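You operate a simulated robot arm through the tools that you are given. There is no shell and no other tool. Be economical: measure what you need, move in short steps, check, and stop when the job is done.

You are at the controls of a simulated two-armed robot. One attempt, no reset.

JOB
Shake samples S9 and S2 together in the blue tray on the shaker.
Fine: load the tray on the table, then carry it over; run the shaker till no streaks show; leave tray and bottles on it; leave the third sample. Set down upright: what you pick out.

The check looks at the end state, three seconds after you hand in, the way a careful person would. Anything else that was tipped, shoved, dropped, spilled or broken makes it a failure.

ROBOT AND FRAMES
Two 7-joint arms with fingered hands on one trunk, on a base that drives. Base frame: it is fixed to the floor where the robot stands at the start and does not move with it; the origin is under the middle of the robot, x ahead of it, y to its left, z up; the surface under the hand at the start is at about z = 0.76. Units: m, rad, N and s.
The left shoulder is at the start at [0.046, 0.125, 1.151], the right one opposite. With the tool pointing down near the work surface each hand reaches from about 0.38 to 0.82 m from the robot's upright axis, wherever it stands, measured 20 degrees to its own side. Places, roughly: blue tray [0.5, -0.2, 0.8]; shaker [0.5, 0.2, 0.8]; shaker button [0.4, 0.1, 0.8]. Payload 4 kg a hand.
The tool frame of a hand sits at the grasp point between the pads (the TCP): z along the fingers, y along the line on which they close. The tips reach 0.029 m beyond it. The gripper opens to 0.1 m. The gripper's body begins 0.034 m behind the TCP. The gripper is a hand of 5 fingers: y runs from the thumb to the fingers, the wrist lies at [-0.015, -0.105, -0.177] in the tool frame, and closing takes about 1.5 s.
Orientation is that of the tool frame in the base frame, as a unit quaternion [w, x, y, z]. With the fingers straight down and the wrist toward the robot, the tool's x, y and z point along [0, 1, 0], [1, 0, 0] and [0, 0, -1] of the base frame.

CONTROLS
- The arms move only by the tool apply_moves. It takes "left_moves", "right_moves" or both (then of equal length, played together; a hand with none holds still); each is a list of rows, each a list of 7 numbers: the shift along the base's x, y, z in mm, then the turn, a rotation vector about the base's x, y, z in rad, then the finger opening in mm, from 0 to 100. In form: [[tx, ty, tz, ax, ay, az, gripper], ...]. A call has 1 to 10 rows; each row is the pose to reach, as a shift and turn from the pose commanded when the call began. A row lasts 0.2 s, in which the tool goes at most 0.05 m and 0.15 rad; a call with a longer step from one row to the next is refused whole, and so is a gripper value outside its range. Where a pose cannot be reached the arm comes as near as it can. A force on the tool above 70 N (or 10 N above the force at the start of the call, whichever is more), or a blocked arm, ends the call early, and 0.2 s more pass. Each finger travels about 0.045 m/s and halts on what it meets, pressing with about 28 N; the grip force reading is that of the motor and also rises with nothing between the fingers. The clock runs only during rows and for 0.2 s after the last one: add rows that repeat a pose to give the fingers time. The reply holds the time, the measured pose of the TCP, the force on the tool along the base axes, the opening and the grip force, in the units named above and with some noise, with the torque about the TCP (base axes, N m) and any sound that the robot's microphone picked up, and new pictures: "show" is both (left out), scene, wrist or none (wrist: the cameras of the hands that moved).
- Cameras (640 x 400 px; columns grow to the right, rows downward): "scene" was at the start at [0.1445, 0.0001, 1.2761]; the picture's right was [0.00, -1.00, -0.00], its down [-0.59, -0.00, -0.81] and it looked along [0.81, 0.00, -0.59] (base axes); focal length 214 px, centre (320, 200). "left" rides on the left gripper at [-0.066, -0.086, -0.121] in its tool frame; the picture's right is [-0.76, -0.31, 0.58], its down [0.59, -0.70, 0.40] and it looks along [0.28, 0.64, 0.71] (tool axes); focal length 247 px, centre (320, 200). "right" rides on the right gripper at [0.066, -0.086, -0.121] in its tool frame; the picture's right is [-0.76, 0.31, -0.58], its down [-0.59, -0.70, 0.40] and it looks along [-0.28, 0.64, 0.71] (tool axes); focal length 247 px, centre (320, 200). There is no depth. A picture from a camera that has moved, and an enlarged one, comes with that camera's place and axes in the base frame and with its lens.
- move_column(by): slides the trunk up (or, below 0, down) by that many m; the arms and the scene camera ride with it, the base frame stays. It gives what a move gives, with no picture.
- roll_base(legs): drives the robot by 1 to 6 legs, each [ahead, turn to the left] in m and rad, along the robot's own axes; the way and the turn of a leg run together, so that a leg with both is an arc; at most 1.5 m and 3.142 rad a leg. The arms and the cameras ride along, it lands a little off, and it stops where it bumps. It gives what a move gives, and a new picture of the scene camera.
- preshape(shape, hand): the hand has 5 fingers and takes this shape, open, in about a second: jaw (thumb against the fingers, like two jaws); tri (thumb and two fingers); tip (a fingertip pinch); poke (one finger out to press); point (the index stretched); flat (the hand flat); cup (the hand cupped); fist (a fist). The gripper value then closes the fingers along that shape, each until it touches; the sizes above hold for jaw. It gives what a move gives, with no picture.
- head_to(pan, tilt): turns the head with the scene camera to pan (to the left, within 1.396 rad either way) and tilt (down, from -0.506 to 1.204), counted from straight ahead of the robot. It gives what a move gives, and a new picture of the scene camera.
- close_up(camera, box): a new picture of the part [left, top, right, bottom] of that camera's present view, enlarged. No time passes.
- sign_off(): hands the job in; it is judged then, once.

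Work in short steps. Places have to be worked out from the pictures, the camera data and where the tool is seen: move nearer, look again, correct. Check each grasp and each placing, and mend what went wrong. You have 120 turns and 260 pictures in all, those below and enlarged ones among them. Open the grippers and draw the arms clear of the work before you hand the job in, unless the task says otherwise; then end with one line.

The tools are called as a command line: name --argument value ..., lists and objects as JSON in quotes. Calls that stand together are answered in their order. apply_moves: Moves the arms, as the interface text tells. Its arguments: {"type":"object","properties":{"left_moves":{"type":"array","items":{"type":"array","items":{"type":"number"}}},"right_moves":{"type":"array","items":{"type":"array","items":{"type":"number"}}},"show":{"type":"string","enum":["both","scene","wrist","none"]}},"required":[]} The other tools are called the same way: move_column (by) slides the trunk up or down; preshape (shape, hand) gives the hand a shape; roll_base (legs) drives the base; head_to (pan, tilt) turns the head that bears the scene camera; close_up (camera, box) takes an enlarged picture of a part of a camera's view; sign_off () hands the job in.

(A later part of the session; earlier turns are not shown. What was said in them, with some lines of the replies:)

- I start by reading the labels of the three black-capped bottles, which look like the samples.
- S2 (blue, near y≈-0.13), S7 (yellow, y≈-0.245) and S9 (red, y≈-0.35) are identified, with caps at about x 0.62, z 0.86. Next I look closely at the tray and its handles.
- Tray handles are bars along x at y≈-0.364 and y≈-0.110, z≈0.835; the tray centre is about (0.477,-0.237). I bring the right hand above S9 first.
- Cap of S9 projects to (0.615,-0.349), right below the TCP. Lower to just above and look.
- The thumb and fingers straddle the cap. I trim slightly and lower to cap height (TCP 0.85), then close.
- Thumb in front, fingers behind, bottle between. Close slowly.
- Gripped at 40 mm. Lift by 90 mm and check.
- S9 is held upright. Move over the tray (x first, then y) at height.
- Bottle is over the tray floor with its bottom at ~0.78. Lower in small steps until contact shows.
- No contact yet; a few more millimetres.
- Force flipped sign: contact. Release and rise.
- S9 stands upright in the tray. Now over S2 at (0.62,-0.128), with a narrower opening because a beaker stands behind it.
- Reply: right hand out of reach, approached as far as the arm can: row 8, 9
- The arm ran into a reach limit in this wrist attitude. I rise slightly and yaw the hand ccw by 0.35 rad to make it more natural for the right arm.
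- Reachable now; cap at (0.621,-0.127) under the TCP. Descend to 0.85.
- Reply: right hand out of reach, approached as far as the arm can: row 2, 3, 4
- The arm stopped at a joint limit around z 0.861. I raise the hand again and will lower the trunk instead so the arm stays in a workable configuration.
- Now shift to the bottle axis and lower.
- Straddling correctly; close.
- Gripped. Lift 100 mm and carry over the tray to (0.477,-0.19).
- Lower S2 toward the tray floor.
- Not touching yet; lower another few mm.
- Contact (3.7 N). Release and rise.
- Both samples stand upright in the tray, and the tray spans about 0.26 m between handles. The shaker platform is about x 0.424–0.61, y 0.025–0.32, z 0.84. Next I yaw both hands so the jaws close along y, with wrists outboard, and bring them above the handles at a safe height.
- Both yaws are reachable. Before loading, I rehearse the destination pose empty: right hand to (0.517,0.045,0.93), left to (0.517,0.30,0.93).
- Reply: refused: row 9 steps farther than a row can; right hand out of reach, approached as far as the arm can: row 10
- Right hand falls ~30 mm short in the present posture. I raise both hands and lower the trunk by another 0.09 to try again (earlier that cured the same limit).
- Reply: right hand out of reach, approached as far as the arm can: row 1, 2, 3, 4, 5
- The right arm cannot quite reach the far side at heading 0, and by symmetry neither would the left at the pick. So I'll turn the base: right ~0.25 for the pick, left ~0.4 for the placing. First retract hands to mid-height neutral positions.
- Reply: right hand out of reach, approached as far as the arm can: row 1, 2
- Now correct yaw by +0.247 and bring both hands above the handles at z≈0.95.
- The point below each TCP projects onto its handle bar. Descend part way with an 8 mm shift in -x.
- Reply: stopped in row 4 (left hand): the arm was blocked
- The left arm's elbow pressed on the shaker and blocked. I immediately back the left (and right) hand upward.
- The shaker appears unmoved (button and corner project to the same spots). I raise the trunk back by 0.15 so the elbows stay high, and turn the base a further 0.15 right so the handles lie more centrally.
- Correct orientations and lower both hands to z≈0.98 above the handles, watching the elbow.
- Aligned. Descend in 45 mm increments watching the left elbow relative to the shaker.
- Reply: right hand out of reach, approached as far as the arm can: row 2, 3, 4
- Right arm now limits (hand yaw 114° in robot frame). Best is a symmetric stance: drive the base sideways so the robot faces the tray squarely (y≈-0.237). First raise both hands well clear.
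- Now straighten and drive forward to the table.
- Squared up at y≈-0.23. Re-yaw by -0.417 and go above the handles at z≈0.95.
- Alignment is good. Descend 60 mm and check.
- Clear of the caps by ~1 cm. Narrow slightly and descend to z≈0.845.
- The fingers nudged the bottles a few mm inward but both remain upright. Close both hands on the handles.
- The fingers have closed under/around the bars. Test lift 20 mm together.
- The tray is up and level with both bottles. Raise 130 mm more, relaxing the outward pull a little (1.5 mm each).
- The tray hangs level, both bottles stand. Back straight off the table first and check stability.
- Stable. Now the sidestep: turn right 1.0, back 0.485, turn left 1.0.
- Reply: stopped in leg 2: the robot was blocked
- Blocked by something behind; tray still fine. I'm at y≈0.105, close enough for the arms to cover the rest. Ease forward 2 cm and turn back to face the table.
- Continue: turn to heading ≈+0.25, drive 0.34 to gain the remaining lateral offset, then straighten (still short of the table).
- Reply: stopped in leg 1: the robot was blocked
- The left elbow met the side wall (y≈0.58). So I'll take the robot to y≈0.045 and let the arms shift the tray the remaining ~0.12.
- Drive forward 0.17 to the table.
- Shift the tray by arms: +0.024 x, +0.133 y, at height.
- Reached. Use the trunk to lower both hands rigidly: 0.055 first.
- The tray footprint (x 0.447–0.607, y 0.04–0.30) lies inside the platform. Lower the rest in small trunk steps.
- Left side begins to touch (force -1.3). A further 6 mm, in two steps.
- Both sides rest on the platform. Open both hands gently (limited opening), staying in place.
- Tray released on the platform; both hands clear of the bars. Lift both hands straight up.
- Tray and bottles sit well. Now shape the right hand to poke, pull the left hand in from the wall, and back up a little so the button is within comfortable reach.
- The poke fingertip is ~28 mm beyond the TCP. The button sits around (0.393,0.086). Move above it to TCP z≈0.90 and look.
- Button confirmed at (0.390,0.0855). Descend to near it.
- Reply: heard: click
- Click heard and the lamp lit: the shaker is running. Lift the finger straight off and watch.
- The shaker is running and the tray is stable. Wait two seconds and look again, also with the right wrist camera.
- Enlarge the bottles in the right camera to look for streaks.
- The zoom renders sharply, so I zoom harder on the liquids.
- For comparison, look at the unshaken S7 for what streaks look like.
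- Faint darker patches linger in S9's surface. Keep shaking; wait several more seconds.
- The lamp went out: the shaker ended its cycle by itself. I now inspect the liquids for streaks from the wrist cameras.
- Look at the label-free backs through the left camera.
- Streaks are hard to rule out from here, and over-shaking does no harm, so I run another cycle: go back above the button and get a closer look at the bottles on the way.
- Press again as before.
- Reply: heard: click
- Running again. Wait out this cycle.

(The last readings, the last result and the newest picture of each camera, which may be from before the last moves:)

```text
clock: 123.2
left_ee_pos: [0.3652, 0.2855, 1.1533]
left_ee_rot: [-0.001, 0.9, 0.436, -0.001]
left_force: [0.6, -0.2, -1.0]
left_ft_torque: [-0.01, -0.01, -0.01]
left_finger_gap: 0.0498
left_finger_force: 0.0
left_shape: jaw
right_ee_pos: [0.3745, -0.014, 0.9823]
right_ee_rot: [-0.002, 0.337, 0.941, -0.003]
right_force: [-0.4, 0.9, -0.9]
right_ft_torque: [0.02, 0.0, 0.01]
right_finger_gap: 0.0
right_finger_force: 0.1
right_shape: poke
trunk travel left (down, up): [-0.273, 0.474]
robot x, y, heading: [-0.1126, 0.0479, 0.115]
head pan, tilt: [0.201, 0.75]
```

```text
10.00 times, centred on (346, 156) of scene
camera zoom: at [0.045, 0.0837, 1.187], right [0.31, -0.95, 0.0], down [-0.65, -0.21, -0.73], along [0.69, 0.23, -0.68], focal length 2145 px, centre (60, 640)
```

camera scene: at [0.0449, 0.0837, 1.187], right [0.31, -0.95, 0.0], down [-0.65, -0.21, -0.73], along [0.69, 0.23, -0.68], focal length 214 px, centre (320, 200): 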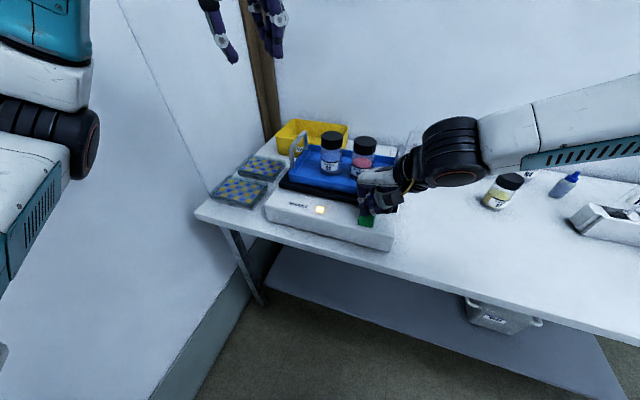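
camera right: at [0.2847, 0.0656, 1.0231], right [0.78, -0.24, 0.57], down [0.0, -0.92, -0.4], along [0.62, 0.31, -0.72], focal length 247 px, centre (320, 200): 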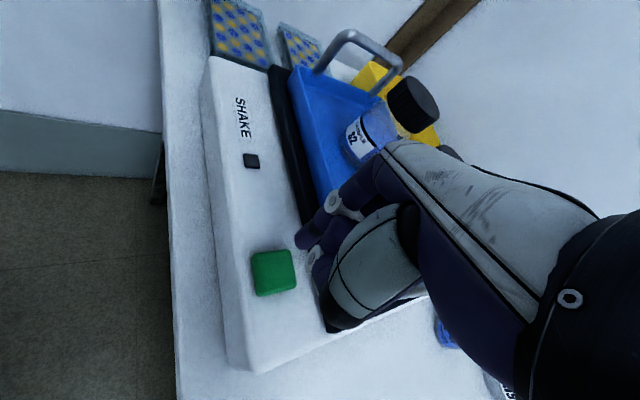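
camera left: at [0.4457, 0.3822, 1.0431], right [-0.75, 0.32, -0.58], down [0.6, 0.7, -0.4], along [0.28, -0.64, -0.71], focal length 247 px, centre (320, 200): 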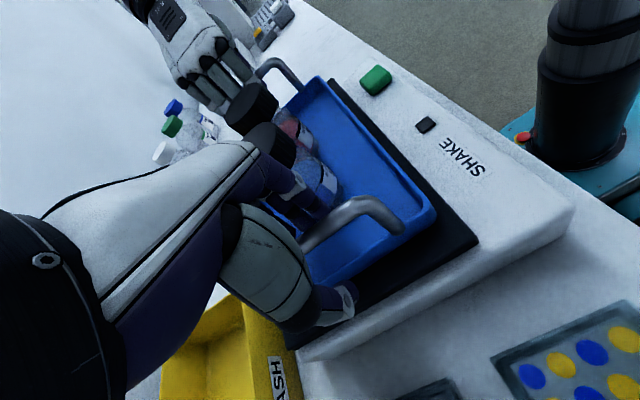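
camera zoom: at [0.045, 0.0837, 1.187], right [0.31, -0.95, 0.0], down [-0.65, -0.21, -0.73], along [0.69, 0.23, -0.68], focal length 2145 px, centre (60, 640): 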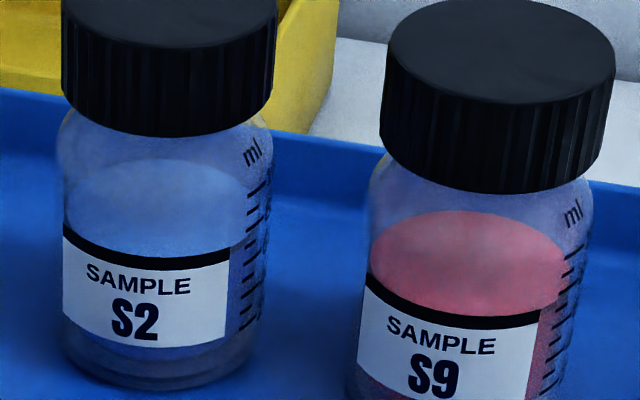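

After the second cycle the bottles look identical to after the first: even colour with no streaks, lamp off, and tray and bottles upright. Draw the arms clear, open the right hand, and back off.

apply_moves --right_moves '[[-10, -30, 30, 0, 0, 0, 0], [-20, -60, 60, 0, 0, 0, 0], [-30, -90, 90, 0, 0, 0, 0], [-40, -110, 120, 0, 0, 0, 0]]' --left_moves '[[0, 0, 0, 0, 0, 0, 65], [0, 0, 0, 0, 0, 0, 80], [0, 0, 0, 0, 0, 0, 95], [0, 0, 0, 0, 0, 0, 100]]' --show "none"

preshape --shape "jaw" --hand "right"

roll_base --legs '[[-0.2, -0.1]]'

head_to --pan 0.0 --tilt 0.55

close_up --camera "scene" --box '[180, 120, 460, 300]'

```text
clock: 124.2
left_ee_pos: [0.365, 0.2847, 1.1537]
left_ee_rot: [-0.002, 0.9, 0.435, -0.001]
left_force: [0.5, 0.9, 0.4]
left_ft_torque: [0.01, 0.0, 0.02]
left_finger_gap: 0.0999
left_finger_force: 0.1
left_shape: jaw
right_ee_pos: [0.3299, -0.1254, 1.1035]
right_ee_rot: [-0.002, 0.338, 0.941, -0.003]
right_force: [0.9, -0.8, -0.2]
right_ft_torque: [-0.01, -0.02, 0.0]
right_finger_gap: 0.0
right_finger_force: 0.1
right_shape: poke
trunk travel left (down, up): [-0.273, 0.474]
robot x, y, heading: [-0.1124, 0.0476, 0.112]
head pan, tilt: [0.201, 0.75]
```

```text
clock: 125.1
left_ee_pos: [0.3638, 0.2851, 1.1533]
left_ee_rot: [-0.002, 0.9, 0.437, -0.001]
left_force: [0.5, 0.6, -0.7]
left_ft_torque: [0.01, 0.04, 0.02]
left_finger_gap: 0.0999
left_finger_force: 0.0
left_shape: jaw
right_ee_pos: [0.33, -0.1261, 1.1022]
right_ee_rot: [-0.002, 0.338, 0.941, -0.002]
right_force: [0.1, -0.3, 0.7]
right_ft_torque: [0.0, 0.03, 0.01]
right_finger_gap: 0.0998
right_finger_force: 0.1
right_shape: jaw
trunk travel left (down, up): [-0.273, 0.474]
robot x, y, heading: [-0.1101, 0.0467, 0.114]
head pan, tilt: [0.201, 0.75]
```

```text
clock: 126.7
left_ee_pos: [0.1896, 0.2219, 1.154]
left_ee_rot: [-0.003, 0.921, 0.39, 0.0]
left_force: [-0.2, 0.6, 0.6]
left_ft_torque: [0.03, -0.03, -0.04]
left_finger_gap: 0.0999
left_finger_force: 0.0
left_shape: jaw
right_ee_pos: [0.1143, -0.1825, 1.1021]
right_ee_rot: [-0.002, 0.386, 0.922, -0.002]
right_force: [-0.5, -0.5, 0.3]
right_ft_torque: [0.0, -0.03, 0.01]
right_finger_gap: 0.0998
right_finger_force: 0.0
right_shape: jaw
trunk travel left (down, up): [-0.273, 0.474]
robot x, y, heading: [-0.3074, 0.034, 0.011]
head pan, tilt: [0.201, 0.75]
camera scene: at [-0.1485, 0.0543, 1.187], right [0.21, -0.98, 0.0], down [-0.67, -0.14, -0.73], along [0.71, 0.15, -0.68], focal length 214 px, centre (320, 200)
```

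scene: 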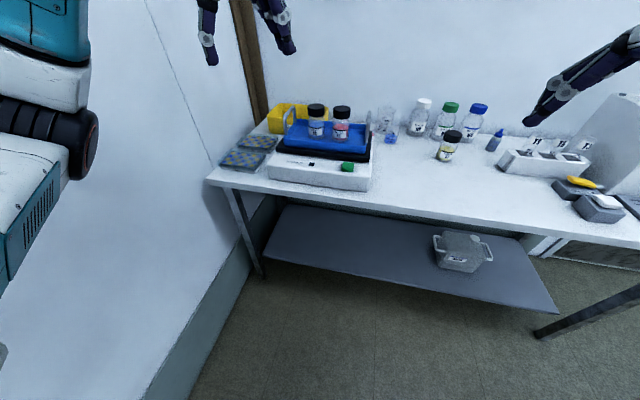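

```text
clock: 127.4
left_ee_pos: [0.1903, 0.2208, 1.1525]
left_ee_rot: [-0.002, 0.921, 0.39, 0.0]
left_force: [-0.7, 0.0, -0.2]
left_ft_torque: [-0.01, -0.01, 0.01]
left_finger_gap: 0.0994
left_finger_force: 0.0
left_shape: jaw
right_ee_pos: [0.1141, -0.1824, 1.1014]
right_ee_rot: [-0.002, 0.386, 0.923, -0.002]
right_force: [0.7, -0.1, -0.5]
right_ft_torque: [-0.02, -0.02, 0.03]
right_finger_gap: 0.0999
right_finger_force: 0.2
right_shape: jaw
trunk travel left (down, up): [-0.273, 0.474]
robot x, y, heading: [-0.3057, 0.0382, 0.007]
head pan, tilt: [0.0, 0.55]
camera scene: at [-0.1395, 0.0378, 1.2043], right [0.01, -1.0, 0.0], down [-0.52, -0.01, -0.85], along [0.85, 0.01, -0.52], focal length 214 px, centre (320, 200)
```

scene: 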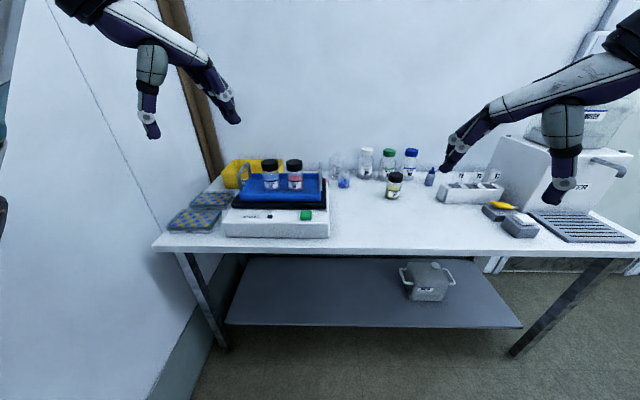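

```text
2.22 times, centred on (320, 210) of scene
camera zoom: at [-0.1395, 0.0378, 1.2043], right [0.01, -1.0, 0.0], down [-0.52, -0.01, -0.85], along [0.85, 0.01, -0.52], focal length 477 px, centre (320, 178)
```

zoom: 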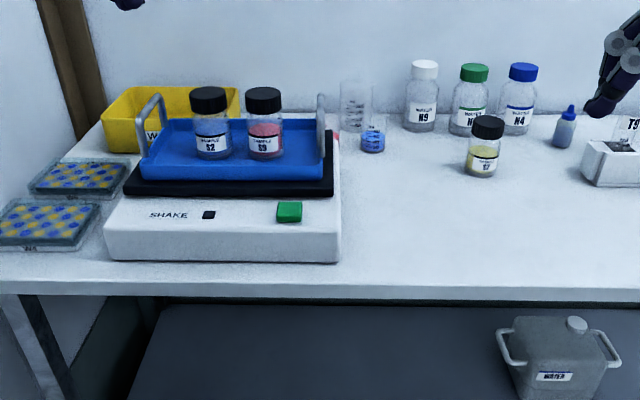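

Everything is in place. One last hard zoom on the samples against S7 from this lower angle.

close_up --camera "scene" --box '[255, 155, 311, 195]'

close_up --camera "scene" --box '[375, 165, 415, 205]'

```text
10.00 times, centred on (283, 175) of scene
camera zoom: at [-0.1395, 0.0378, 1.2043], right [0.01, -1.0, 0.0], down [-0.52, -0.01, -0.85], along [0.85, 0.01, -0.52], focal length 2145 px, centre (690, 450)
```

zoom: 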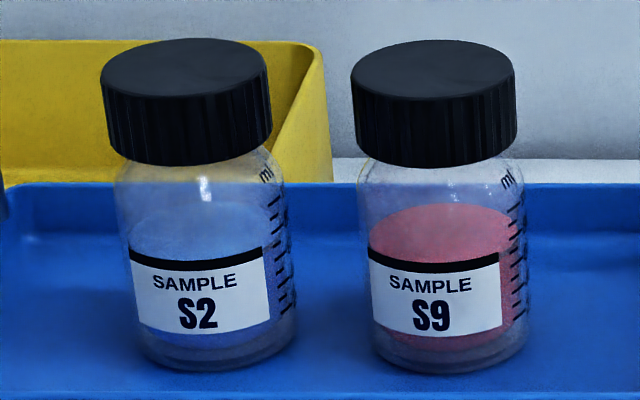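

```text
10.00 times, centred on (395, 185) of scene
camera zoom: at [-0.1395, 0.0378, 1.2043], right [0.01, -1.0, 0.0], down [-0.52, -0.01, -0.85], along [0.85, 0.01, -0.52], focal length 2145 px, centre (-430, 350)
```

zoom: 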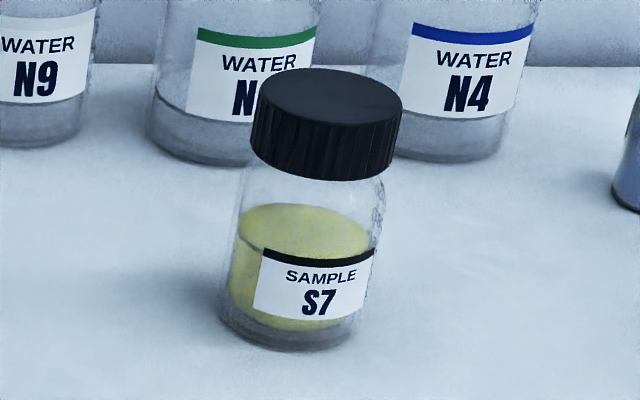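

S2 and S9 show even colour with no streaks. They stand upright in the blue tray on the stopped shaker, and S7 was left where it was. Hand in.

sign_off

```text
The job is handed in.
```

S9 and S2 are shaken and standing upright in the blue tray on the stopped shaker. I ran two cycles and could see no streaks after either, though the labels hide part of the liquid. During an early reach the left arm pressed against the shaker and stopped, and the shaker looked unmoved afterwards. S7 was left where it was, and both arms are drawn clear with the grippers open.
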